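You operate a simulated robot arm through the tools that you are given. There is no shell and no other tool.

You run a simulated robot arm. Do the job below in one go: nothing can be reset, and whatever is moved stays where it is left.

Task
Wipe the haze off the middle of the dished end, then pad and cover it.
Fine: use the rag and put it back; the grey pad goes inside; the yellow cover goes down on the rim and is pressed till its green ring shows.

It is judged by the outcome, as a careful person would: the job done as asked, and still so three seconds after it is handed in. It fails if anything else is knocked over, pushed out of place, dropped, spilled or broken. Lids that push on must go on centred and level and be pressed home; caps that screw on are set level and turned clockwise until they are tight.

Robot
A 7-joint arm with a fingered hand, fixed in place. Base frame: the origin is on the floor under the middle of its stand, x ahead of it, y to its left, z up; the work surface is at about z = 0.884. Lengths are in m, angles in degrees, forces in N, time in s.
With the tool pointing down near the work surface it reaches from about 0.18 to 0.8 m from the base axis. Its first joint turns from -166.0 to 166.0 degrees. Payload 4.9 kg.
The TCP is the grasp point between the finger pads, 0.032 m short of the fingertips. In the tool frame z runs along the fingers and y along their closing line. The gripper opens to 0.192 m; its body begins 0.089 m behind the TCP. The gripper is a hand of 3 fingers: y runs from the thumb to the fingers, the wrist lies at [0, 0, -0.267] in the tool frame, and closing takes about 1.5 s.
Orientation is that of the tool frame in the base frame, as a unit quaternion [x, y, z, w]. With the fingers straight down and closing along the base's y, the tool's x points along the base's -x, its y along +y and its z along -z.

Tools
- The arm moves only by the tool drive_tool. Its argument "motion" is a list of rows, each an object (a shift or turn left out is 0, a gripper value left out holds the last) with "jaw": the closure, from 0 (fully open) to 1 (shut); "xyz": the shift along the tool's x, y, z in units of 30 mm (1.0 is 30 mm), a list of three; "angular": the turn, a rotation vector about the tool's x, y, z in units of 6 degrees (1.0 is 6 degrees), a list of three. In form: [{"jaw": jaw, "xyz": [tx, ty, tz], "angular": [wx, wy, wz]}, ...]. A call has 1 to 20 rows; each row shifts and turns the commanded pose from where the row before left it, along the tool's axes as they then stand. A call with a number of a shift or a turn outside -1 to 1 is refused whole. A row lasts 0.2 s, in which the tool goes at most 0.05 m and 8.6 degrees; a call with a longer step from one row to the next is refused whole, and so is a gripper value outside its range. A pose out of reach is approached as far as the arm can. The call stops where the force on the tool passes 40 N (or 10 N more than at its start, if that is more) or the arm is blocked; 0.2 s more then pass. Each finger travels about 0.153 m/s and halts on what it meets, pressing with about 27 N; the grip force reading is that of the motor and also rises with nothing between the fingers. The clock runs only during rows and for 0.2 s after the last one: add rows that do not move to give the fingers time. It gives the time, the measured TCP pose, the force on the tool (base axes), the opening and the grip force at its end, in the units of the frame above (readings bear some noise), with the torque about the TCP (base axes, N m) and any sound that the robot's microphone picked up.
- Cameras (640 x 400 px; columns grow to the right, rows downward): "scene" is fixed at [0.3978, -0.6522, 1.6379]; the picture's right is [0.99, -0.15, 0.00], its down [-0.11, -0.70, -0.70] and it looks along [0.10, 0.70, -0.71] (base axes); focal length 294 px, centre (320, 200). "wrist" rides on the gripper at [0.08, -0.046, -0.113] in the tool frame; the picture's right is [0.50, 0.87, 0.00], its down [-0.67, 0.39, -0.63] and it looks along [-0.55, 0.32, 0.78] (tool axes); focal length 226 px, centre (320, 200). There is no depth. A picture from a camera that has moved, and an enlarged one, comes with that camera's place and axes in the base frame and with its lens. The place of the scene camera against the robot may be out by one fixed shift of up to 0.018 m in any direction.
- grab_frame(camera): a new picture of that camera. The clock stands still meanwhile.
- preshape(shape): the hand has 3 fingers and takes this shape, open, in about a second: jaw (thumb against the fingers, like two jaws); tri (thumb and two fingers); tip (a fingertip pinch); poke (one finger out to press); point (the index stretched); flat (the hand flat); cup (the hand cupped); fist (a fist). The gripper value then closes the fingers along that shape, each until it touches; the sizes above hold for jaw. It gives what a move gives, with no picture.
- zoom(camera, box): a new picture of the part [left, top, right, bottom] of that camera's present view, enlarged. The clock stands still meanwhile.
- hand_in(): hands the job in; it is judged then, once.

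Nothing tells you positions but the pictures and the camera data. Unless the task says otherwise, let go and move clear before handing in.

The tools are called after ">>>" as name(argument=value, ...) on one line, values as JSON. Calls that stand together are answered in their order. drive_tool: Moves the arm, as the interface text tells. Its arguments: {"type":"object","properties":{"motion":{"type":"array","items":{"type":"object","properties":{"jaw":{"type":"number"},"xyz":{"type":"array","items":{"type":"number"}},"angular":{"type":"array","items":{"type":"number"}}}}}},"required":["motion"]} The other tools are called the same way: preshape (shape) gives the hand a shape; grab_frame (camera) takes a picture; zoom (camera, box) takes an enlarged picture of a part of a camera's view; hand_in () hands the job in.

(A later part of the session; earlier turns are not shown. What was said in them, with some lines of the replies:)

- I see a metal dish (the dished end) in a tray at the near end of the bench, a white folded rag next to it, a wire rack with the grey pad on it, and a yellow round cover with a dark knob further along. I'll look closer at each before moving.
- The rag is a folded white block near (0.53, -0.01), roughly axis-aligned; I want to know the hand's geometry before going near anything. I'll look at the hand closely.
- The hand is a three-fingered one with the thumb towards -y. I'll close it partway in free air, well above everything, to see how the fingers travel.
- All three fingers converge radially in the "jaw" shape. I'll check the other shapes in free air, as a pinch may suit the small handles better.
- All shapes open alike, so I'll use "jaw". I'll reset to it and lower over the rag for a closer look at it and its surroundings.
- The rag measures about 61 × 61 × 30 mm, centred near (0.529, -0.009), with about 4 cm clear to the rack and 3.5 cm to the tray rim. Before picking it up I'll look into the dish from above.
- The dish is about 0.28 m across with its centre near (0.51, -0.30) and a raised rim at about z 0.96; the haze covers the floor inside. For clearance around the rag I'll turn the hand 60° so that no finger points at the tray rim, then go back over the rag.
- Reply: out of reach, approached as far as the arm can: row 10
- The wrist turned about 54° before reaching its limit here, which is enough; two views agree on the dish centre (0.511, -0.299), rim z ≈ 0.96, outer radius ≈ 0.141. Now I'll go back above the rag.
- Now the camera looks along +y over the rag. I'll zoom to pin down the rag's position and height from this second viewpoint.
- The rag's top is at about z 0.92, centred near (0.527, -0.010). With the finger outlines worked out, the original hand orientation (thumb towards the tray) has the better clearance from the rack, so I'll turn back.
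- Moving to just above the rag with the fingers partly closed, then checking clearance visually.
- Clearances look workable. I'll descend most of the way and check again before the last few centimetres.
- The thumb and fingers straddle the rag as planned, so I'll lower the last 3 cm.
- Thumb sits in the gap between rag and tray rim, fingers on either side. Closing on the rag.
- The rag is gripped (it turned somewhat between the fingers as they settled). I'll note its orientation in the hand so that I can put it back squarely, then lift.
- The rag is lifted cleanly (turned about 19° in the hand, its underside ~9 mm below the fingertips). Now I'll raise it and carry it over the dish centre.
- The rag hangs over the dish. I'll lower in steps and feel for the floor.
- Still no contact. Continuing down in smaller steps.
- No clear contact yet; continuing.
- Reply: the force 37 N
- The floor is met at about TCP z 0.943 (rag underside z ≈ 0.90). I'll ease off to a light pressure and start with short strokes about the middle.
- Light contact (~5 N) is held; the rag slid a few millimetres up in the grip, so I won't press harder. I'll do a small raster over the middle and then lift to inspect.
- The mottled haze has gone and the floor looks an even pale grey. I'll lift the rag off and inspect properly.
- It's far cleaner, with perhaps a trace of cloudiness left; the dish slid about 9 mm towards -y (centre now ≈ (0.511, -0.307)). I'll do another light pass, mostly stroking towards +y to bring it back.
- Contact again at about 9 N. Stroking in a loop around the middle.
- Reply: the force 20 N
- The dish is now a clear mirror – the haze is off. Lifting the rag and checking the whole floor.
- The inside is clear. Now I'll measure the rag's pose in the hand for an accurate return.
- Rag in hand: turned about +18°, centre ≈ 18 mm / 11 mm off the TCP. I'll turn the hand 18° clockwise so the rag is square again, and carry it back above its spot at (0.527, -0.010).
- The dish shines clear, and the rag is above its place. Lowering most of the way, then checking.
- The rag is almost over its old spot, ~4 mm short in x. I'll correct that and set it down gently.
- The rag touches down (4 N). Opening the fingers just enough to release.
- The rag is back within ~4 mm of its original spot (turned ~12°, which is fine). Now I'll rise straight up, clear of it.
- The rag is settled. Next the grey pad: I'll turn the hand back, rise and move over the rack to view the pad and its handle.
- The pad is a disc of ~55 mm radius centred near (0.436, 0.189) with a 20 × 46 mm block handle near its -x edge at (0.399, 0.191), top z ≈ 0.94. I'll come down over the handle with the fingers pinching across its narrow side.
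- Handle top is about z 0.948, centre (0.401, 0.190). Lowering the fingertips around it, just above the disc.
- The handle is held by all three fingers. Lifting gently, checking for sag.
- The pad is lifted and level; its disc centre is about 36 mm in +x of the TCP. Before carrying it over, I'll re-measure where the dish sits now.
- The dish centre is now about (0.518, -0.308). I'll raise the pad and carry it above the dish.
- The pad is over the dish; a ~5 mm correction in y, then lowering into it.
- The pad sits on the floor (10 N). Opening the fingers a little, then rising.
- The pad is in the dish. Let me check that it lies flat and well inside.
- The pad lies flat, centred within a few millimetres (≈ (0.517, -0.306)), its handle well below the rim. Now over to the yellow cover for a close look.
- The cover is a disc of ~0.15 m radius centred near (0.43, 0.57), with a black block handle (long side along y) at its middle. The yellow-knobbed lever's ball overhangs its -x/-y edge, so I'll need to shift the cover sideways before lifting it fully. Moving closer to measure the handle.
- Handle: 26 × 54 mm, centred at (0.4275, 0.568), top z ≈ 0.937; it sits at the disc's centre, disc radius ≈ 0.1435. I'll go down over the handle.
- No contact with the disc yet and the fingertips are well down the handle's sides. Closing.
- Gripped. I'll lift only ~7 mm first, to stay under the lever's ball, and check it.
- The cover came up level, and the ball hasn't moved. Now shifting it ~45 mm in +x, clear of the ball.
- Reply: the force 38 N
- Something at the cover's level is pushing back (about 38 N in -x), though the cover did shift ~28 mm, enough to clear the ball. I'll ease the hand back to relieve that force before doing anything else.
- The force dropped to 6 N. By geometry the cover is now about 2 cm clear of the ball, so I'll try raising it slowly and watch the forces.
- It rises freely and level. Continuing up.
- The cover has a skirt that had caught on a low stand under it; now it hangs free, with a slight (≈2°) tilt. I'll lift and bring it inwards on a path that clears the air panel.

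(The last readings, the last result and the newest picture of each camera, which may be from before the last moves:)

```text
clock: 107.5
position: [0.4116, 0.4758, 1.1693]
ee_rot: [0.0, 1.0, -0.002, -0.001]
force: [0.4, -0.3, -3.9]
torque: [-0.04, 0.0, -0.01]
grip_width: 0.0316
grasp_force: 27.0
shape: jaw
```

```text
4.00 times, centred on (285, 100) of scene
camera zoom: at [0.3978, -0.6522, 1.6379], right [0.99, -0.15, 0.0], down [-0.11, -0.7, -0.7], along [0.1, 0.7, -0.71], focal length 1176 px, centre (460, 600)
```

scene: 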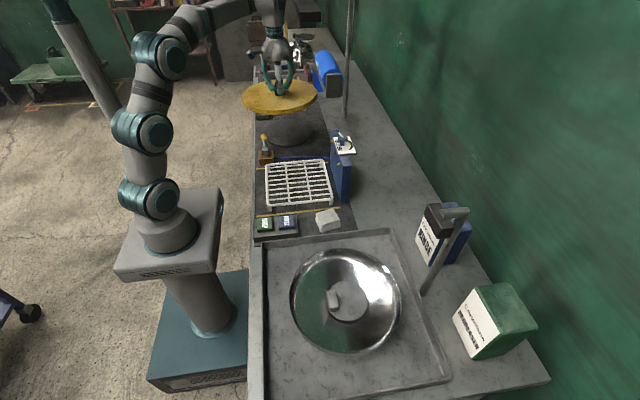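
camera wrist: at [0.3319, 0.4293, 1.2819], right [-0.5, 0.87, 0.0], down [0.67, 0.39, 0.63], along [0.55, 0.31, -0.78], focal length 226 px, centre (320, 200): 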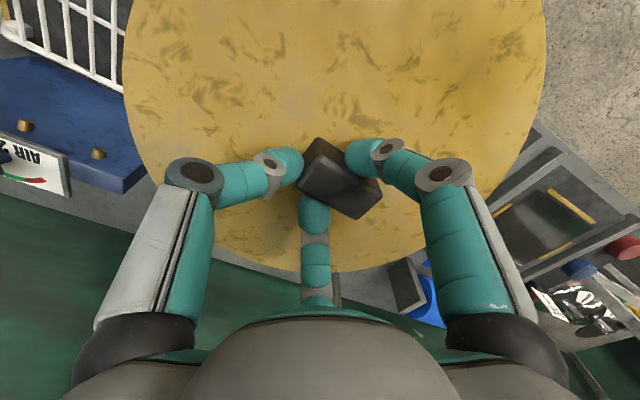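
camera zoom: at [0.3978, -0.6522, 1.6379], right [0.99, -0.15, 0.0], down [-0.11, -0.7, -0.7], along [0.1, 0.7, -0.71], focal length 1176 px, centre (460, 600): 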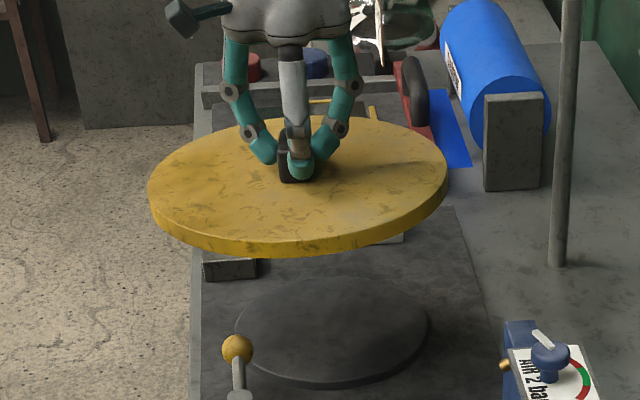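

The cover hangs with ~2.3° tilt and its centre about (-8, +8) mm from the TCP. Carrying it along x ≈ 0.41, clear of the panel, towards the dish.

>>> drive_tool(motion=[{"xyz": [0, 0, -0.9]}, {"xyz": [0, -0.6, 0]}, {"xyz": [0, -0.9, 0]}, {"xyz": [0, -0.95, 0]}, {"xyz": [0, -0.95, 0]}, {"xyz": [0, -0.95, 0]}, {"xyz": [0, -0.95, 0]}, {"xyz": [0, -0.95, 0]}, {"xyz": [0, -0.95, 0]}, {"xyz": [0, -0.95, 0]}, {"xyz": [0, -0.95, 0]}, {"xyz": [0, -0.95, 0]}, {"xyz": [0, -0.95, 0]}, {"xyz": [0, -0.95, 0]}, {"xyz": [0, -0.95, 0]}, {"xyz": [0, -0.6, 0]}, {"xyz": [0, 0, 0]}])

>>> grab_frame(camera="scene")

>>> grab_frame(camera="wrist")

```text
clock: 111.1
position: [0.4142, 0.0712, 1.1955]
ee_rot: [0.0, 1.0, -0.001, -0.001]
force: [0.0, -0.7, -2.5]
torque: [-0.02, 0.01, 0.0]
grip_width: 0.0317
grasp_force: 27.1
shape: jaw
```

```text
taken
```

scene: 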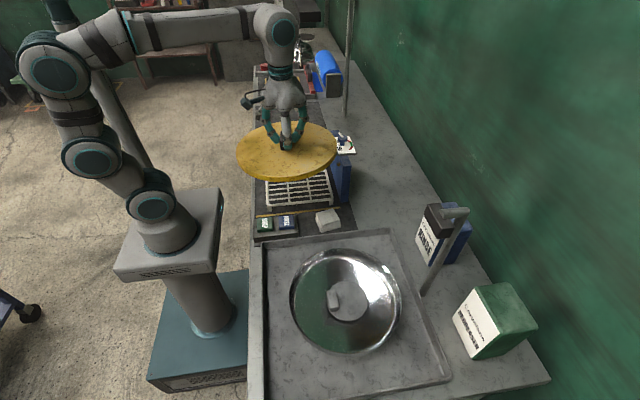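

```text
taken
camera wrist: at [0.3334, 0.0244, 1.309], right [-0.5, 0.87, 0.0], down [0.67, 0.39, 0.63], along [0.55, 0.31, -0.78], focal length 226 px, centre (320, 200)
```

wrist: 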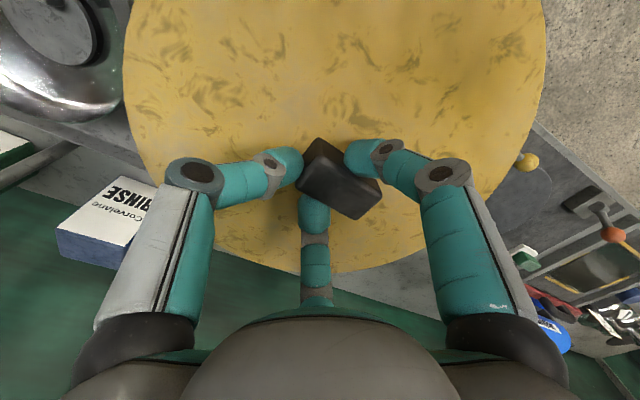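

>>> drive_tool(motion=[{"xyz": [-0.257, -0.921, 0.18]}, {"xyz": [-0.257, -0.921, 0.18]}, {"xyz": [-0.257, -0.921, 0.18]}, {"xyz": [-0.257, -0.921, 0.18]}, {"xyz": [-0.257, -0.921, 0.18]}, {"xyz": [-0.257, -0.921, 0.18]}, {"xyz": [-0.257, -0.921, 0.18]}, {"xyz": [-0.257, -0.921, 0.18]}, {"xyz": [-0.257, -0.921, 0.18]}, {"xyz": [-0.257, -0.921, 0.18]}, {"xyz": [-0.257, -0.921, 0.18]}, {"xyz": [-0.257, -0.921, 0.18]}, {"xyz": [-0.257, -0.921, 0.18]}, {"xyz": [-0.257, -0.921, 0.18]}, {"angular": [0, 0.38, 0]}, {"xyz": [0, 0, 0]}])

>>> zoom(camera="scene", box=[240, 170, 440, 370])

>>> grab_frame(camera="wrist")

```text
clock: 114.5
position: [0.5188, -0.3161, 1.1201]
ee_rot: [0.0, 1.0, -0.001, -0.021]
force: [0.2, 0.1, -2.7]
torque: [-0.02, -0.02, 0.01]
grip_width: 0.0317
grasp_force: 27.3
shape: jaw
```

```text
2.00 times, centred on (340, 270) of scene
camera zoom: at [0.3978, -0.6522, 1.6379], right [0.99, -0.15, 0.0], down [-0.11, -0.7, -0.7], along [0.1, 0.7, -0.71], focal length 588 px, centre (280, 60)
```

zoom: 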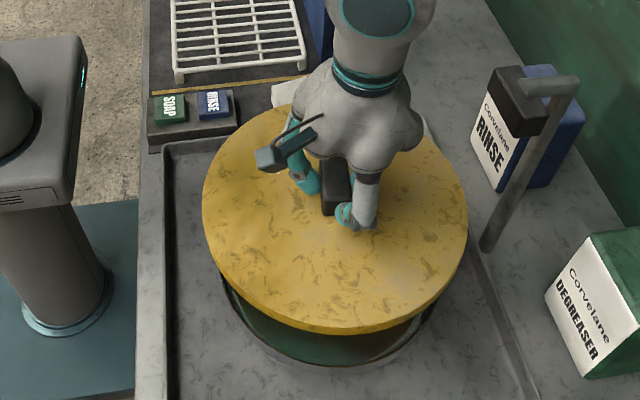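

```text
taken
camera wrist: at [0.4431, -0.3617, 1.2359], right [-0.5, 0.87, 0.02], down [0.7, 0.39, 0.6], along [0.51, 0.31, -0.8], focal length 226 px, centre (320, 200)
```

wrist: 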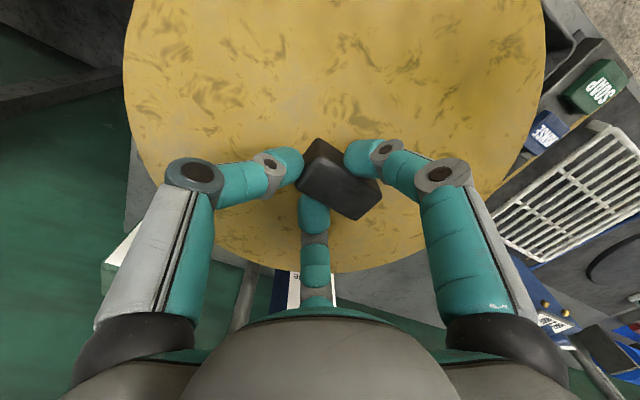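

The cover is above the dish, and the hand is tilted to level it. I'll measure level and centring in enlarged views.

>>> zoom(camera="scene", box=[290, 200, 410, 360])

>>> zoom(camera="scene", box=[290, 260, 420, 370])

```text
2.50 times, centred on (350, 280) of scene
camera zoom: at [0.3978, -0.6522, 1.6379], right [0.99, -0.15, 0.0], down [-0.11, -0.7, -0.7], along [0.1, 0.7, -0.71], focal length 735 px, centre (245, 0)
```

zoom: 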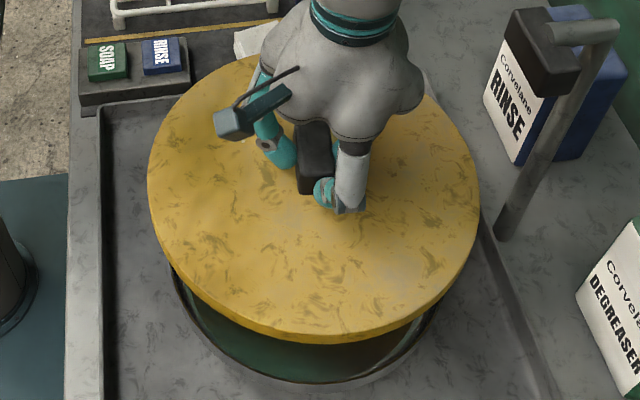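

```text
3.64 times, centred on (355, 315) of scene
camera zoom: at [0.3978, -0.6522, 1.6379], right [0.99, -0.15, 0.0], down [-0.11, -0.7, -0.7], along [0.1, 0.7, -0.71], focal length 1069 px, centre (193, -218)
```

zoom: 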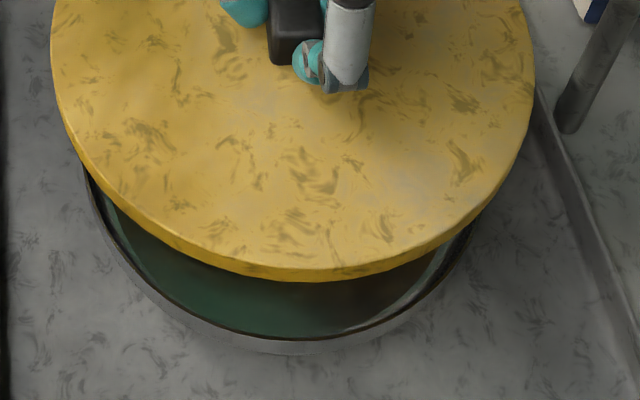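

Level looks right to within a degree; the cover seems ~4 mm short in x. I'll correct and lower it to just above the rim, where the comparison is more exact.

>>> drive_tool(motion=[{"xyz": [-0.07, 0, 0.6]}, {"xyz": [-0.07, 0, 0.6]}, {"xyz": [-0.07, 0, 0.6]}, {"xyz": [-0.06, 0, 0.5]}, {"xyz": [0, 0, 0.3]}, {"xyz": [0, 0, 0]}])

>>> zoom(camera="scene", box=[270, 230, 420, 370])

>>> grab_frame(camera="wrist")

```text
clock: 115.9
position: [0.5248, -0.3165, 1.0434]
ee_rot: [0.001, 1.0, -0.001, -0.02]
force: [0.8, -0.6, -1.8]
torque: [-0.06, 0.01, -0.02]
grip_width: 0.0317
grasp_force: 27.3
shape: jaw
```

```text
2.86 times, centred on (345, 300) of scene
camera zoom: at [0.3978, -0.6522, 1.6379], right [0.99, -0.15, 0.0], down [-0.11, -0.7, -0.7], along [0.1, 0.7, -0.71], focal length 840 px, centre (249, -86)
```

zoom: 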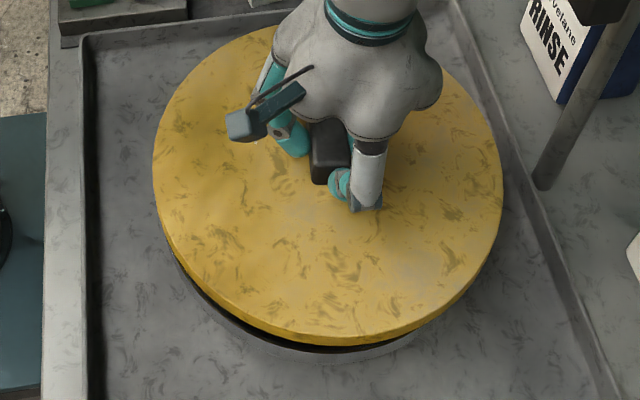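

```text
taken
camera wrist: at [0.449, -0.3622, 1.1585], right [-0.5, 0.87, 0.02], down [0.7, 0.39, 0.6], along [0.51, 0.31, -0.8], focal length 226 px, centre (320, 200)
```

wrist: 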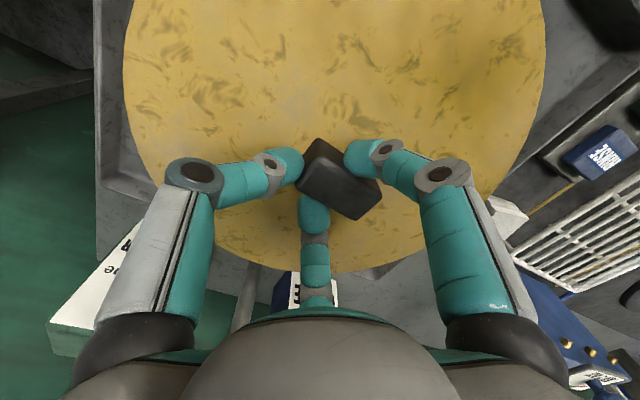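

From this view the cover also shows a ~3.4° tilt about x (near side high), which explains the size mismatch; centring is within a few mm. I'll correct that tilt and shift ~4 mm in -y.

>>> drive_tool(motion=[{"angular": [-0.28, 0, 0]}, {"angular": [-0.29, 0, 0]}, {"xyz": [0.03, -0.12, 0]}, {"xyz": [0, 0, 0]}])

>>> zoom(camera="scene", box=[270, 230, 420, 370])

>>> grab_frame(camera="wrist")

```text
clock: 116.9
position: [0.5227, -0.3195, 1.0411]
ee_rot: [0.0, 0.999, 0.028, -0.02]
force: [-1.0, 0.6, -3.3]
torque: [-0.06, -0.05, 0.03]
grip_width: 0.0315
grasp_force: 26.8
shape: jaw
```

```text
2.86 times, centred on (345, 300) of scene
camera zoom: at [0.3978, -0.6522, 1.6379], right [0.99, -0.15, 0.0], down [-0.11, -0.7, -0.7], along [0.1, 0.7, -0.71], focal length 840 px, centre (249, -86)
```

zoom: 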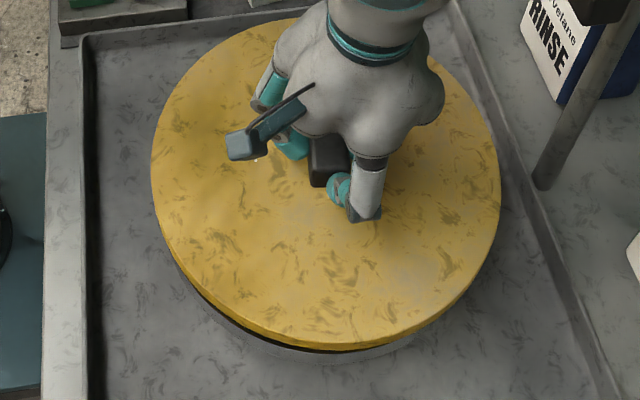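

```text
taken
camera wrist: at [0.4474, -0.3726, 1.1544], right [-0.5, 0.86, 0.07], down [0.7, 0.35, 0.62], along [0.52, 0.36, -0.78], focal length 226 px, centre (320, 200)
```

wrist: 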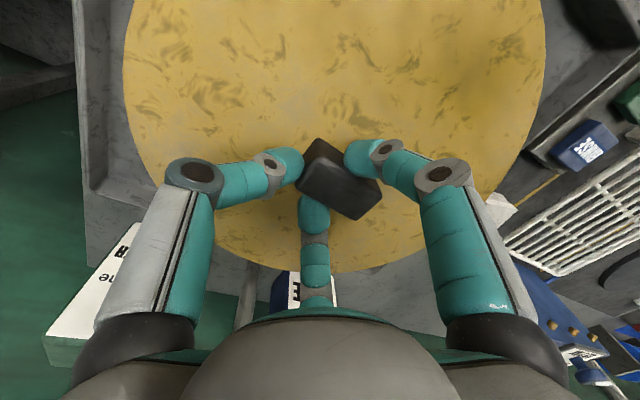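

>>> zoom(camera="scene", box=[295, 225, 375, 275])

>>> zoom(camera="scene", box=[305, 320, 385, 370])

>>> zoom(camera="scene", box=[275, 265, 315, 330])

>>> zoom(camera="scene", box=[380, 265, 420, 330])

```text
8.00 times, centred on (335, 250) of scene
camera zoom: at [0.3978, -0.6522, 1.6379], right [0.99, -0.15, 0.0], down [-0.11, -0.7, -0.7], along [0.1, 0.7, -0.71], focal length 2352 px, centre (200, -200)
```

zoom: 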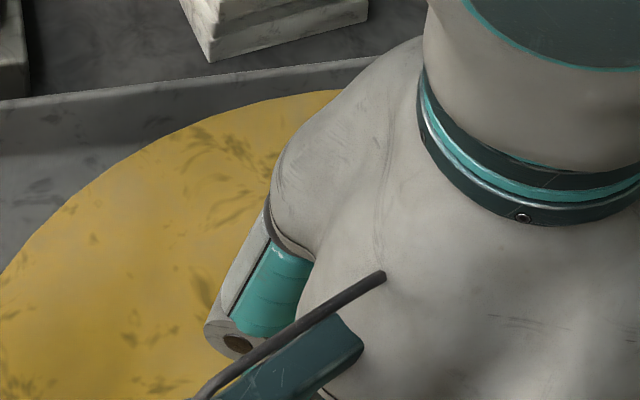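

```text
8.00 times, centred on (345, 345) of scene
camera zoom: at [0.3978, -0.6522, 1.6379], right [0.99, -0.15, 0.0], down [-0.11, -0.7, -0.7], along [0.1, 0.7, -0.71], focal length 2352 px, centre (120, -960)
```

zoom: 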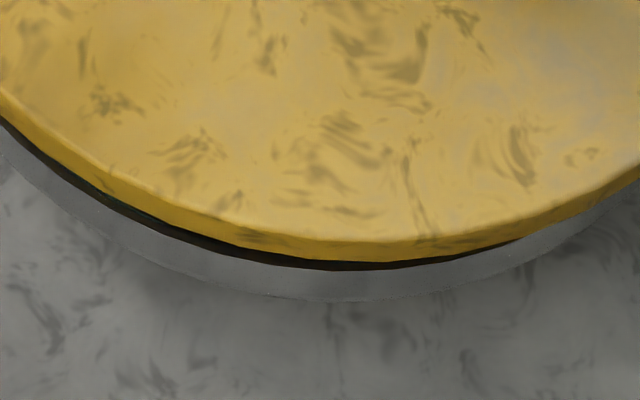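

```text
6.15 times, centred on (295, 298) of scene
camera zoom: at [0.3978, -0.6522, 1.6379], right [0.99, -0.15, 0.0], down [-0.11, -0.7, -0.7], along [0.1, 0.7, -0.71], focal length 1809 px, centre (474, -400)
```

zoom: 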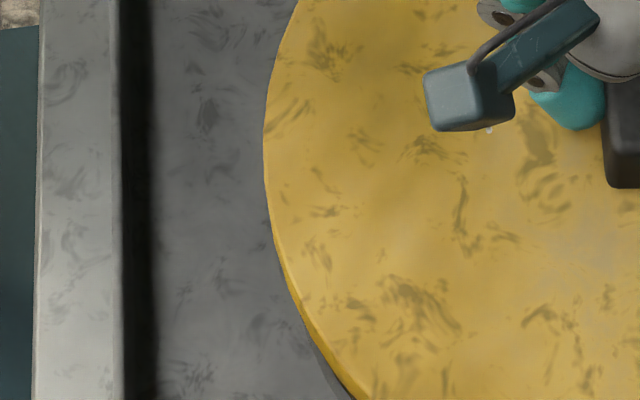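

```text
6.15 times, centred on (400, 298) of scene
camera zoom: at [0.3978, -0.6522, 1.6379], right [0.99, -0.15, 0.0], down [-0.11, -0.7, -0.7], along [0.1, 0.7, -0.71], focal length 1809 px, centre (-172, -400)
```

zoom: 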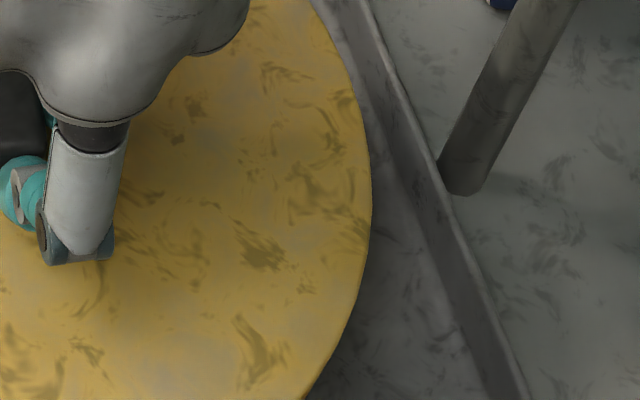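

The two tilt readings bracket zero; I'll take back about 1.3° of the x tilt, then lower in small steps, feeling for the rim.

>>> drive_tool(motion=[{"angular": [0.22, 0, 0]}, {"xyz": [0, 0, 0.1]}, {"xyz": [0, 0, 0.1]}, {"xyz": [0, 0, 0]}])

>>> drive_tool(motion=[{"xyz": [0, 0, 0.1]}, {"xyz": [0, 0, 0]}])

>>> drive_tool(motion=[{"xyz": [0, 0, 0.1]}, {"xyz": [0, 0, 0]}])

>>> zoom(camera="scene", box=[275, 300, 415, 370])

```text
clock: 117.9
position: [0.5226, -0.3206, 1.035]
ee_rot: [0.0, 1.0, 0.018, -0.02]
force: [-0.2, -0.6, -3.4]
torque: [-0.04, -0.04, 0.01]
grip_width: 0.0317
grasp_force: 27.1
shape: jaw
```

```text
clock: 118.5
position: [0.522, -0.3198, 1.0323]
ee_rot: [0.001, 1.0, 0.018, -0.02]
force: [-0.1, -0.4, -3.1]
torque: [-0.04, -0.01, 0.01]
grip_width: 0.0317
grasp_force: 26.8
shape: jaw
```

```text
clock: 119.1
position: [0.5228, -0.3183, 1.0299]
ee_rot: [0.0, 1.0, 0.017, -0.02]
force: [-0.3, 0.2, -3.0]
torque: [-0.01, -0.01, -0.03]
grip_width: 0.0316
grasp_force: 26.5
shape: jaw
```

```text
4.57 times, centred on (345, 335) of scene
camera zoom: at [0.3978, -0.6522, 1.6379], right [0.99, -0.15, 0.0], down [-0.11, -0.7, -0.7], along [0.1, 0.7, -0.71], focal length 1344 px, centre (206, -417)
```

zoom: 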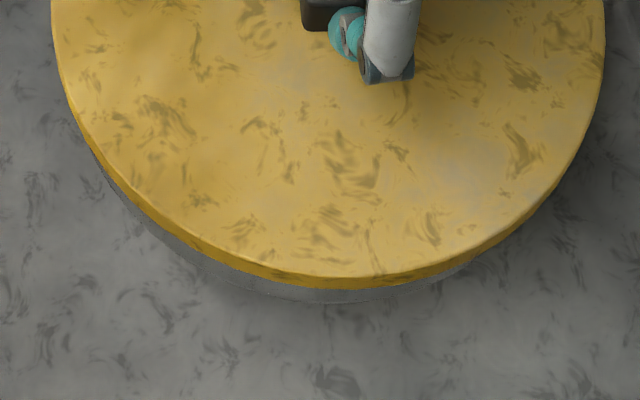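

>>> drive_tool(motion=[{"xyz": [0, 0, 0.1]}, {"xyz": [0, 0, 0]}])

>>> drive_tool(motion=[{"xyz": [0, 0, 0.08]}, {"xyz": [0, 0, 0]}])

>>> drive_tool(motion=[{"xyz": [0, 0, 0.08]}, {"xyz": [0, 0, 0]}])

```text
clock: 119.7
position: [0.5219, -0.3201, 1.0264]
ee_rot: [0.001, 1.0, 0.018, -0.02]
force: [0.2, 0.9, -2.3]
torque: [-0.04, 0.01, -0.02]
grip_width: 0.0317
grasp_force: 26.4
shape: jaw
```

```text
clock: 120.3
position: [0.5214, -0.319, 1.0234]
ee_rot: [0.0, 1.0, 0.018, -0.02]
force: [-0.5, 0.0, -2.3]
torque: [-0.07, -0.05, -0.02]
grip_width: 0.0317
grasp_force: 27.1
shape: jaw
```

```text
clock: 120.9
position: [0.5229, -0.319, 1.0209]
ee_rot: [0.001, 1.0, 0.018, -0.02]
force: [0.1, 0.6, -2.3]
torque: [-0.15, 0.02, 0.05]
grip_width: 0.0321
grasp_force: 27.2
shape: jaw
```

>>> drive_tool(motion=[{"xyz": [0, 0, 0.06]}, {"xyz": [0, 0, 0]}])

>>> zoom(camera="scene", box=[275, 300, 415, 370])

>>> zoom(camera="scene", box=[270, 225, 420, 370])

```text
clock: 121.5
position: [0.5232, -0.3179, 1.0212]
ee_rot: [0.001, 1.0, 0.017, -0.021]
force: [-0.5, 0.6, -0.3]
torque: [-0.17, -0.04, 0.02]
grip_width: 0.0318
grasp_force: 27.4
shape: jaw
```

```text
4.57 times, centred on (345, 335) of scene
camera zoom: at [0.3978, -0.6522, 1.6379], right [0.99, -0.15, 0.0], down [-0.11, -0.7, -0.7], along [0.1, 0.7, -0.71], focal length 1344 px, centre (206, -417)
```

zoom: 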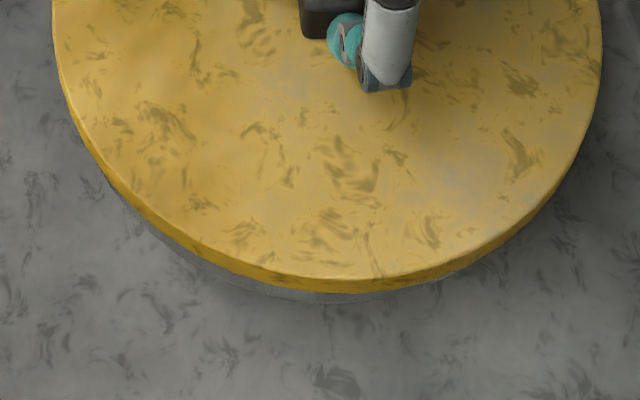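

```text
2.76 times, centred on (345, 298) of scene
camera zoom: at [0.3978, -0.6522, 1.6379], right [0.99, -0.15, 0.0], down [-0.11, -0.7, -0.7], along [0.1, 0.7, -0.71], focal length 811 px, centre (251, -69)
```

zoom: 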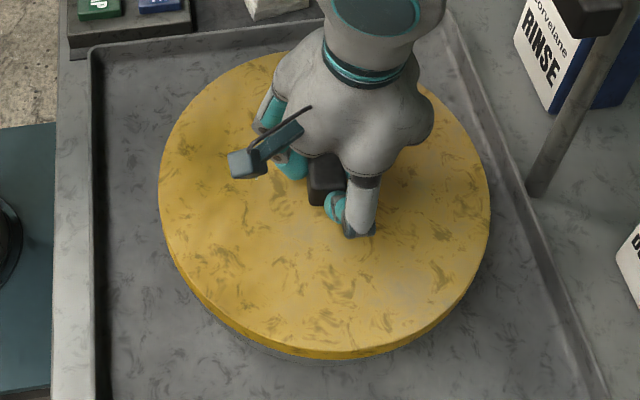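

First light touch at TCP z ≈ 1.021, on the near side. Let me look closely at how the skirt lies against the dish wall at the front.

>>> zoom(camera="scene", box=[285, 325, 345, 368])

>>> zoom(camera="scene", box=[340, 325, 400, 368])

>>> grab_frame(camera="wrist")

```text
9.30 times, centred on (315, 346) of scene
camera zoom: at [0.3978, -0.6522, 1.6379], right [0.99, -0.15, 0.0], down [-0.11, -0.7, -0.7], along [0.1, 0.7, -0.71], focal length 2734 px, centre (366, -1163)
```

zoom: 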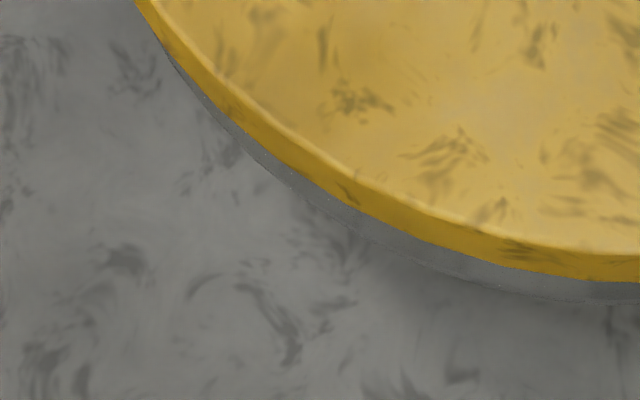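

```text
9.30 times, centred on (370, 346) of scene
camera zoom: at [0.3978, -0.6522, 1.6379], right [0.99, -0.15, 0.0], down [-0.11, -0.7, -0.7], along [0.1, 0.7, -0.71], focal length 2734 px, centre (-145, -1163)
```

zoom: 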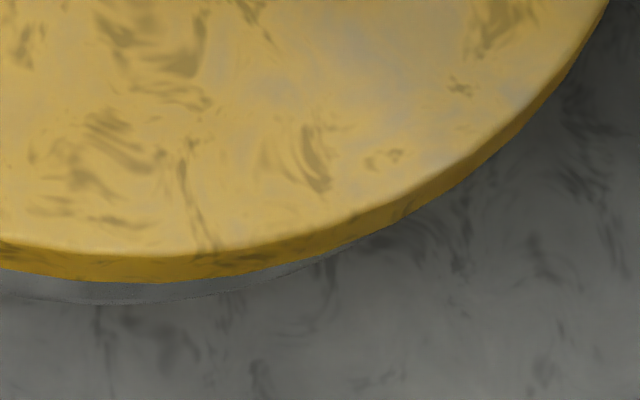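

```text
taken
camera wrist: at [0.447, -0.3693, 1.1348], right [-0.5, 0.87, 0.05], down [0.7, 0.37, 0.62], along [0.52, 0.34, -0.79], focal length 226 px, centre (320, 200)
```

wrist: 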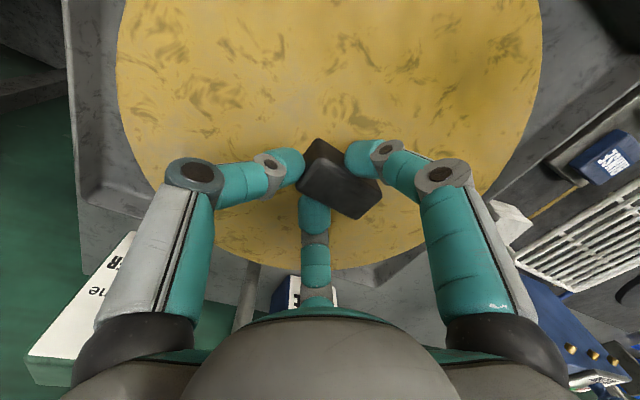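

Fitting both curves, the cover is aligned in x but about 2–5 mm too far in +y, which matches the touch on the near side. I'll lift 3 mm, shift 3.5 mm in -y, and lower again.

>>> drive_tool(motion=[{"xyz": [0, 0, -0.12]}, {"xyz": [0, -0.117, 0]}, {"xyz": [0, 0, 0.1]}, {"xyz": [0, 0, 0]}])

>>> drive_tool(motion=[{"xyz": [0, 0, 0.06]}, {"xyz": [0, 0, 0]}])

>>> drive_tool(motion=[{"xyz": [0, 0, 0.06]}, {"xyz": [0, 0, 0]}])

```text
clock: 122.5
position: [0.5234, -0.3219, 1.0211]
ee_rot: [0.001, 1.0, 0.018, -0.019]
force: [0.4, -0.1, -3.7]
torque: [-0.03, 0.01, -0.04]
grip_width: 0.0321
grasp_force: 26.6
shape: jaw
```

```text
clock: 123.1
position: [0.5235, -0.3218, 1.0194]
ee_rot: [0.001, 1.0, 0.017, -0.02]
force: [0.7, 0.1, -3.1]
torque: [-0.04, -0.01, -0.01]
grip_width: 0.032
grasp_force: 27.3
shape: jaw
```

```text
clock: 123.7
position: [0.5231, -0.3212, 1.0173]
ee_rot: [0.001, 1.0, 0.018, -0.02]
force: [-1.1, -0.5, -2.1]
torque: [0.0, -0.05, 0.04]
grip_width: 0.032
grasp_force: 27.3
shape: jaw
```

No touch at the previous contact height now – promising. Continuing down.

>>> drive_tool(motion=[{"xyz": [0, 0, 0.06]}, {"xyz": [0, 0, 0]}])

>>> drive_tool(motion=[{"xyz": [0, 0, 0.06]}, {"xyz": [0, 0, 0]}])

>>> zoom(camera="scene", box=[270, 225, 420, 370])

```text
clock: 124.3
position: [0.5228, -0.3223, 1.0149]
ee_rot: [0.0, 1.0, 0.018, -0.021]
force: [0.9, -0.2, -1.8]
torque: [0.05, -0.13, -0.01]
grip_width: 0.0321
grasp_force: 27.1
shape: jaw
```

```text
clock: 124.9
position: [0.5223, -0.3226, 1.0135]
ee_rot: [0.0, 1.0, 0.017, -0.02]
force: [-0.7, 0.9, 5.0]
torque: [0.09, -0.07, -0.01]
grip_width: 0.0322
grasp_force: 27.0
shape: jaw
```

```text
2.76 times, centred on (345, 298) of scene
camera zoom: at [0.3978, -0.6522, 1.6379], right [0.99, -0.15, 0.0], down [-0.11, -0.7, -0.7], along [0.1, 0.7, -0.71], focal length 811 px, centre (251, -69)
```

zoom: 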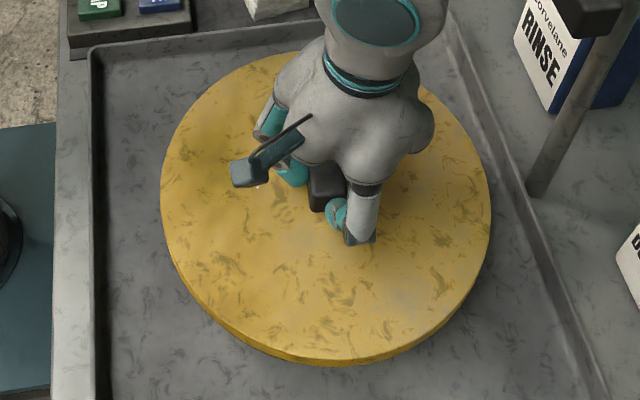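

Contact again at 1.0135 with little torque – 7 mm lower than before. Let me look at the edges around.

>>> zoom(camera="scene", box=[285, 320, 345, 363])

>>> zoom(camera="scene", box=[340, 320, 400, 363])

>>> zoom(camera="scene", box=[280, 235, 340, 280])

>>> zoom(camera="scene", box=[370, 240, 420, 330])

```text
9.30 times, centred on (315, 342) of scene
camera zoom: at [0.3978, -0.6522, 1.6379], right [0.99, -0.15, 0.0], down [-0.11, -0.7, -0.7], along [0.1, 0.7, -0.71], focal length 2734 px, centre (366, -1116)
```

zoom: 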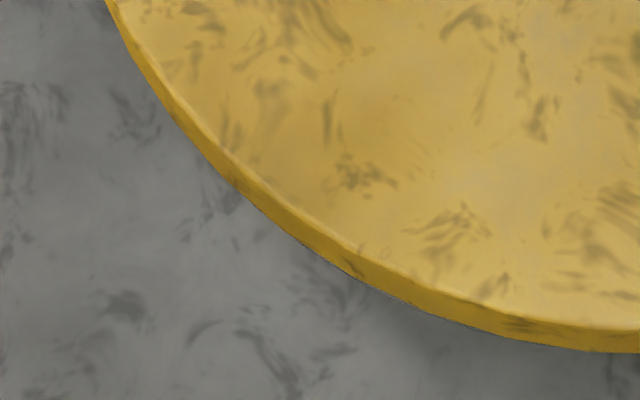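

```text
9.30 times, centred on (370, 342) of scene
camera zoom: at [0.3978, -0.6522, 1.6379], right [0.99, -0.15, 0.0], down [-0.11, -0.7, -0.7], along [0.1, 0.7, -0.71], focal length 2734 px, centre (-145, -1116)
```

zoom: 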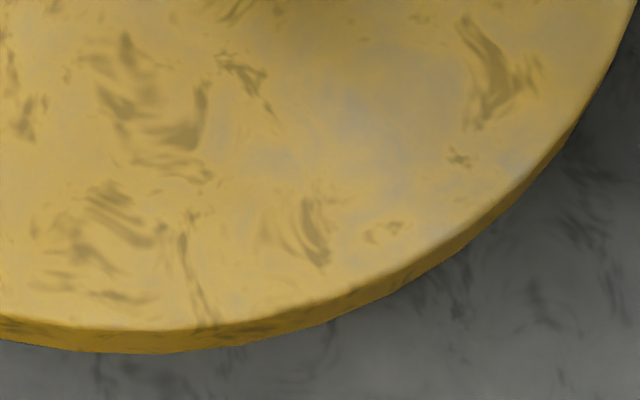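

```text
8.89 times, centred on (310, 258) of scene
camera zoom: at [0.3978, -0.6522, 1.6379], right [0.99, -0.15, 0.0], down [-0.11, -0.7, -0.7], along [0.1, 0.7, -0.71], focal length 2613 px, centre (409, -311)
```

zoom: 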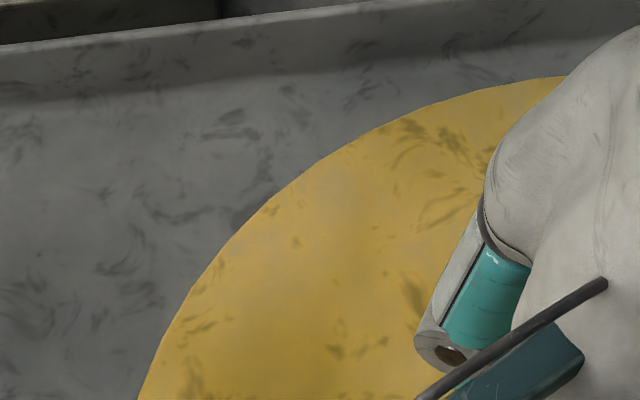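

```text
4.44 times, centred on (395, 285) of scene
camera zoom: at [0.3978, -0.6522, 1.6379], right [0.99, -0.15, 0.0], down [-0.11, -0.7, -0.7], along [0.1, 0.7, -0.71], focal length 1306 px, centre (-13, -178)
```

zoom: 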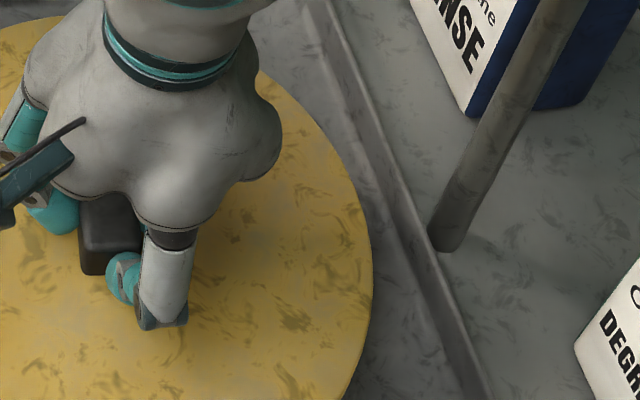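

The skirt is now over the wall at the front, but the far side looks ~4 mm high. I'll level by ~1.2° about x and lower again gently.

>>> drive_tool(motion=[{"xyz": [0, 0, -0.07]}, {"angular": [0.2, 0, 0]}, {"xyz": [0, 0, 0.05]}, {"xyz": [0, 0, 0]}])

>>> drive_tool(motion=[{"xyz": [0, 0, 0.05]}, {"xyz": [0, 0, 0]}])

>>> zoom(camera="scene", box=[280, 235, 340, 280])

>>> zoom(camera="scene", box=[310, 320, 370, 363])

```text
clock: 125.9
position: [0.5229, -0.3223, 1.0143]
ee_rot: [0.0, 1.0, 0.007, -0.02]
force: [-1.6, -1.8, -0.3]
torque: [0.07, 0.0, -0.02]
grip_width: 0.0318
grasp_force: 26.9
shape: jaw
```

```text
clock: 126.5
position: [0.522, -0.3231, 1.0139]
ee_rot: [0.0, 1.0, 0.007, -0.02]
force: [-5.8, 3.2, 7.2]
torque: [0.23, 0.11, -0.02]
grip_width: 0.0323
grasp_force: 26.9
shape: jaw
```

```text
8.89 times, centred on (310, 258) of scene
camera zoom: at [0.3978, -0.6522, 1.6379], right [0.99, -0.15, 0.0], down [-0.11, -0.7, -0.7], along [0.1, 0.7, -0.71], focal length 2613 px, centre (409, -311)
```

zoom: 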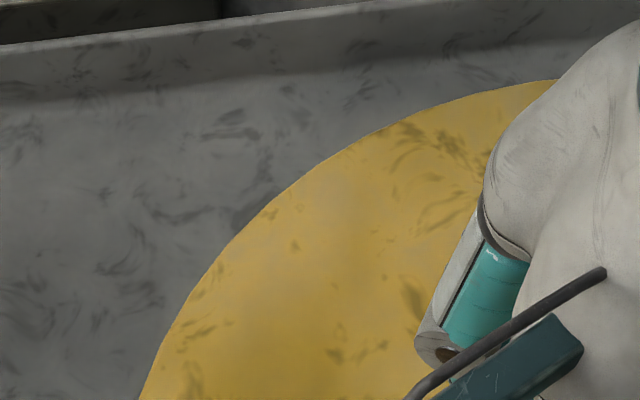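

```text
9.30 times, centred on (340, 342) of scene
camera zoom: at [0.3978, -0.6522, 1.6379], right [0.99, -0.15, 0.0], down [-0.11, -0.7, -0.7], along [0.1, 0.7, -0.71], focal length 2734 px, centre (134, -1116)
```

zoom: 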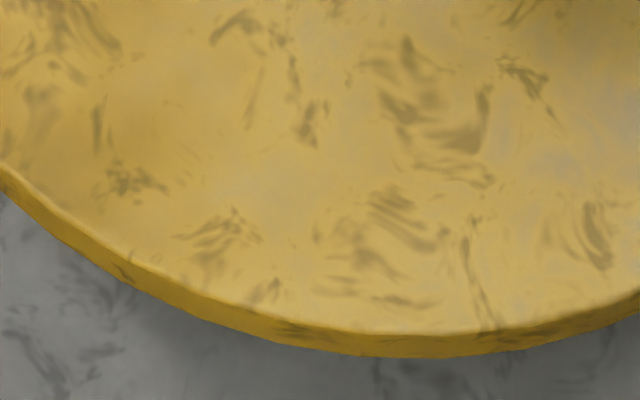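

Side forces (-6, +3 N) tell me the dish wants the cover slightly towards -x/+y. I'll ease up, shift ~1.5 mm that way, and lower again.

>>> drive_tool(motion=[{"xyz": [0, 0, -0.07]}, {"xyz": [0.05, 0.03, 0]}, {"xyz": [0, 0, 0.06]}, {"xyz": [0, 0, 0]}])

>>> drive_tool(motion=[{"xyz": [0, 0, 0.05]}, {"xyz": [0, 0, 0]}])

```text
clock: 127.5
position: [0.5216, -0.3203, 1.0146]
ee_rot: [0.001, 1.0, 0.006, -0.02]
force: [-0.2, -1.9, 5.4]
torque: [0.07, -0.05, 0.02]
grip_width: 0.0322
grasp_force: 27.1
shape: jaw
```

```text
clock: 128.1
position: [0.5214, -0.3198, 1.0139]
ee_rot: [0.001, 1.0, 0.007, -0.019]
force: [-0.7, -0.9, 14.6]
torque: [0.08, 0.03, 0.01]
grip_width: 0.0323
grasp_force: 27.3
shape: jaw
```

Now the load is vertical (15 N) with almost no side force or torque: the cover sits centred on the rim. Pressing a bit more with this grip and watching.

>>> drive_tool(motion=[{"xyz": [0, 0, 0.05]}, {"xyz": [0, 0, 0]}])

>>> drive_tool(motion=[{"xyz": [0, 0, 0.05]}, {"xyz": [0, 0, 0]}])

>>> zoom(camera="scene", box=[270, 225, 420, 370])

```text
clock: 128.7
position: [0.5205, -0.3207, 1.0132]
ee_rot: [0.001, 1.0, 0.006, -0.02]
force: [-4.3, -0.9, 27.0]
torque: [0.13, 0.23, 0.06]
grip_width: 0.0327
grasp_force: 26.5
shape: jaw
```

```text
clock: 129.3
position: [0.5203, -0.3202, 1.0116]
ee_rot: [0.0, 1.0, 0.005, -0.019]
force: [-4.7, -2.7, 35.7]
torque: [0.08, 0.33, 0.07]
grip_width: 0.0335
grasp_force: 27.0
shape: jaw
```

```text
2.76 times, centred on (345, 298) of scene
camera zoom: at [0.3978, -0.6522, 1.6379], right [0.99, -0.15, 0.0], down [-0.11, -0.7, -0.7], along [0.1, 0.7, -0.71], focal length 811 px, centre (251, -69)
```

zoom: 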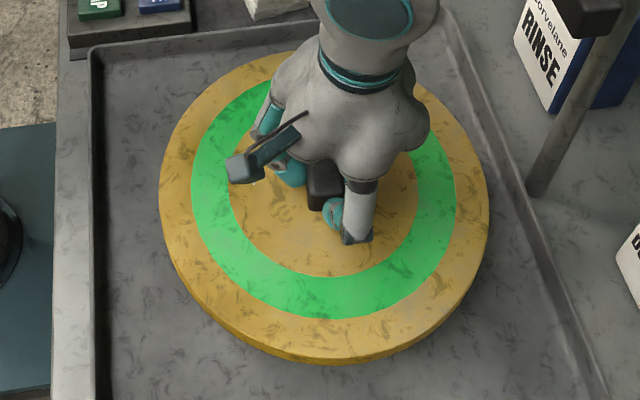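

The green ring is showing. I'll ease the pressure off, then open the fingers and withdraw.

>>> drive_tool(motion=[{"xyz": [0, 0, -0.05]}, {"xyz": [0, 0, -0.05]}, {"xyz": [0, 0, 0]}])

>>> zoom(camera="scene", box=[270, 225, 420, 370])

```text
clock: 130.1
position: [0.5203, -0.3214, 1.0114]
ee_rot: [0.001, 1.0, 0.006, -0.02]
force: [0.8, -2.0, 26.1]
torque: [0.05, 0.15, 0.02]
grip_width: 0.0335
grasp_force: 27.0
shape: jaw
```

```text
2.76 times, centred on (345, 298) of scene
camera zoom: at [0.3978, -0.6522, 1.6379], right [0.99, -0.15, 0.0], down [-0.11, -0.7, -0.7], along [0.1, 0.7, -0.71], focal length 811 px, centre (251, -69)
```

zoom: 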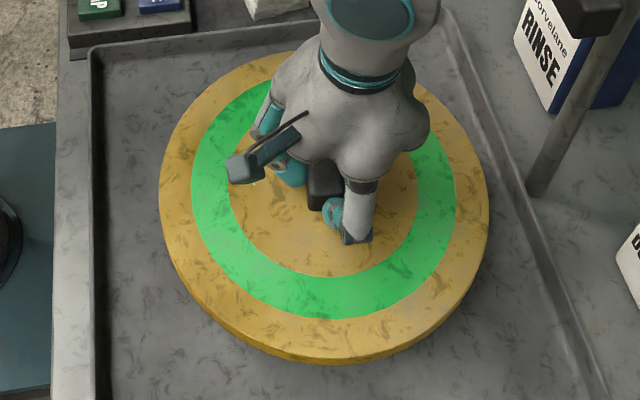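

>>> drive_tool(motion=[{"xyz": [0, 0, -0.06]}, {"xyz": [0, 0, 0]}])

>>> drive_tool(motion=[{"jaw": 0.81}, {"jaw": 0.78}, {"jaw": 0.75}, {"jaw": 0.72}, {"jaw": 0.69}, {"jaw": 0.66}, {"jaw": 0.63}, {"jaw": 0.6}, {"jaw": 0.6}])

>>> zoom(camera="wrist", box=[200, 80, 440, 260])

>>> zoom(camera="scene", box=[270, 225, 420, 370])

```text
clock: 130.7
position: [0.5193, -0.3214, 1.0121]
ee_rot: [0.001, 1.0, 0.007, -0.021]
force: [3.2, -3.2, 9.9]
torque: [-0.05, 0.01, 0.13]
grip_width: 0.0335
grasp_force: 26.6
shape: jaw
```

```text
clock: 132.7
position: [0.5197, -0.3205, 1.0145]
ee_rot: [0.0, 1.0, 0.007, -0.02]
force: [0.3, -0.2, 0.3]
torque: [0.03, 0.0, -0.01]
grip_width: 0.0765
grasp_force: 0.0
shape: jaw
```

```text
2.22 times, centred on (320, 170) of wrist
camera zoom: at [0.4455, -0.3694, 1.129], right [-0.5, 0.87, 0.03], down [0.7, 0.38, 0.61], along [0.52, 0.33, -0.79], focal length 502 px, centre (320, 267)
```

zoom: 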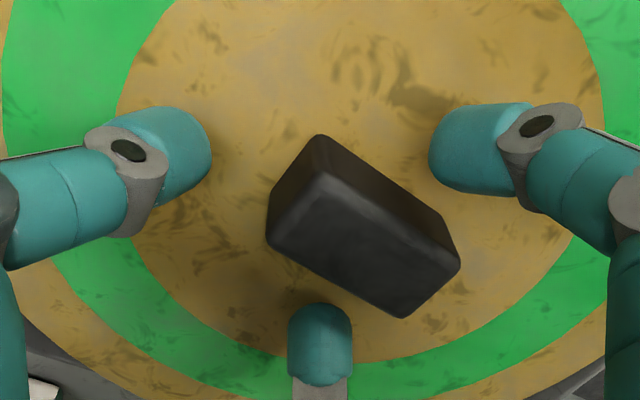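

```text
2.76 times, centred on (345, 298) of scene
camera zoom: at [0.3978, -0.6522, 1.6379], right [0.99, -0.15, 0.0], down [-0.11, -0.7, -0.7], along [0.1, 0.7, -0.71], focal length 811 px, centre (251, -69)
```

zoom: 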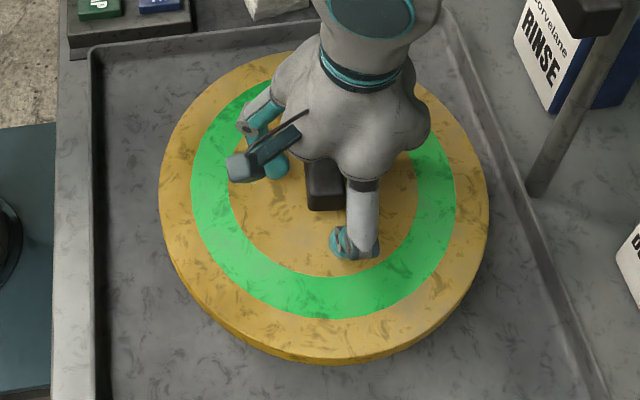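

Released, with the green ring still showing. Rising clear and checking the whole scene.

>>> drive_tool(motion=[{"xyz": [0, 0, -0.2]}, {"xyz": [0, 0, -0.4]}, {"xyz": [0, 0, -0.7]}, {"xyz": [0, 0, -0.9]}, {"xyz": [0, 0, -0.9]}, {"xyz": [0, 0, -0.9]}, {"xyz": [0, 0, -0.9]}, {"xyz": [0, 0, -0.9]}, {"xyz": [0, 0, -0.9], "angular": [0.1, -0.38, 0]}, {"xyz": [0.3, 0.8, -0.3]}, {"xyz": [0.3, 0.8, -0.3]}, {"xyz": [0.3, 0.8, -0.3]}, {"xyz": [0.3, 0.8, 0]}, {"xyz": [0.3, 0.8, 0]}, {"xyz": [0, 0.8, 0]}, {"xyz": [0, 0.8, 0]}, {"xyz": [0, 0, 0]}])

>>> grab_frame(camera="scene")

>>> zoom(camera="scene", box=[270, 225, 420, 370])

>>> zoom(camera="scene", box=[245, 85, 375, 245])

```text
clock: 136.3
position: [0.4869, -0.1567, 1.2426]
ee_rot: [0.0, 1.0, 0.002, -0.001]
force: [-0.9, 0.7, 0.6]
torque: [0.01, 0.0, 0.01]
grip_width: 0.0762
grasp_force: 0.1
shape: jaw
```

```text
taken
```

scene: 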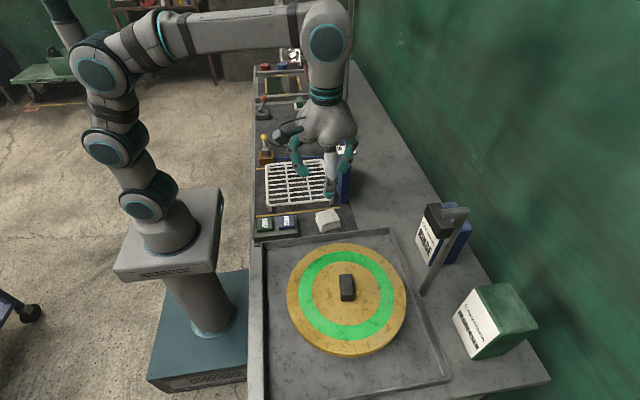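

```text
2.76 times, centred on (345, 298) of scene
camera zoom: at [0.3978, -0.6522, 1.6379], right [0.99, -0.15, 0.0], down [-0.11, -0.7, -0.7], along [0.1, 0.7, -0.71], focal length 811 px, centre (251, -69)
```

zoom: 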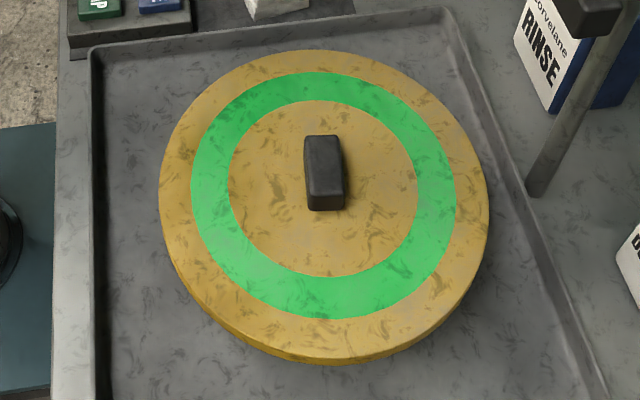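

```text
2.50 times, centred on (310, 165) of scene
camera zoom: at [0.3978, -0.6522, 1.6379], right [0.99, -0.15, 0.0], down [-0.11, -0.7, -0.7], along [0.1, 0.7, -0.71], focal length 735 px, centre (345, 288)
```

zoom: 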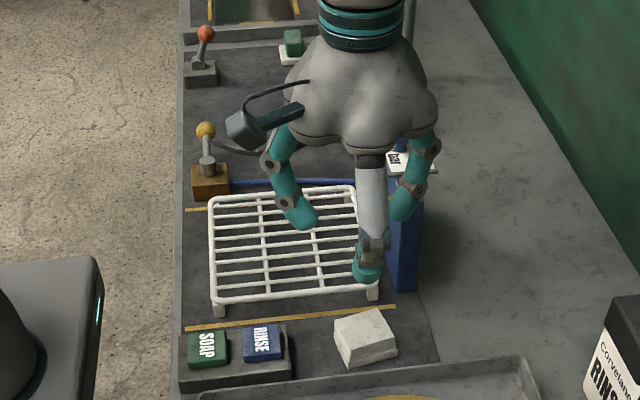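

The job looks finished: the haze is wiped off, the rag is back, and the pad is inside the dish. The yellow cover is on the rim, centred and level, with its full green ring showing. The levers, rack, bottles and panel are as they were, and the hand is empty and clear, so I'm handing in.

>>> hand_in()

```text
The job is handed in.
```

The job is done and handed in. I don't have the judge's result.

- **Haze:** it took two passes with the rag, and the inside of the dish now shines clear. The dish slid about 1 cm in its tray while I wiped.
- **Rag:** it is back within about 4 mm of where it started, turned roughly 12° from how it lay.
- **Pad:** it lies flat inside the dish, within a few millimetres of the middle.
- **Cover:** it is on the rim, centred and level as far as the pictures show. I pressed it with about 36 N until the green ring appeared, and the ring stayed showing after I let go.

When I first moved the cover sideways to clear the yellow-knobbed lever, its skirt caught on the low stand underneath. I eased it free, and the stand and lever look undisturbed. The levers, bottles, rack and air panel look as they did at the start, and the hand is empty and clear.
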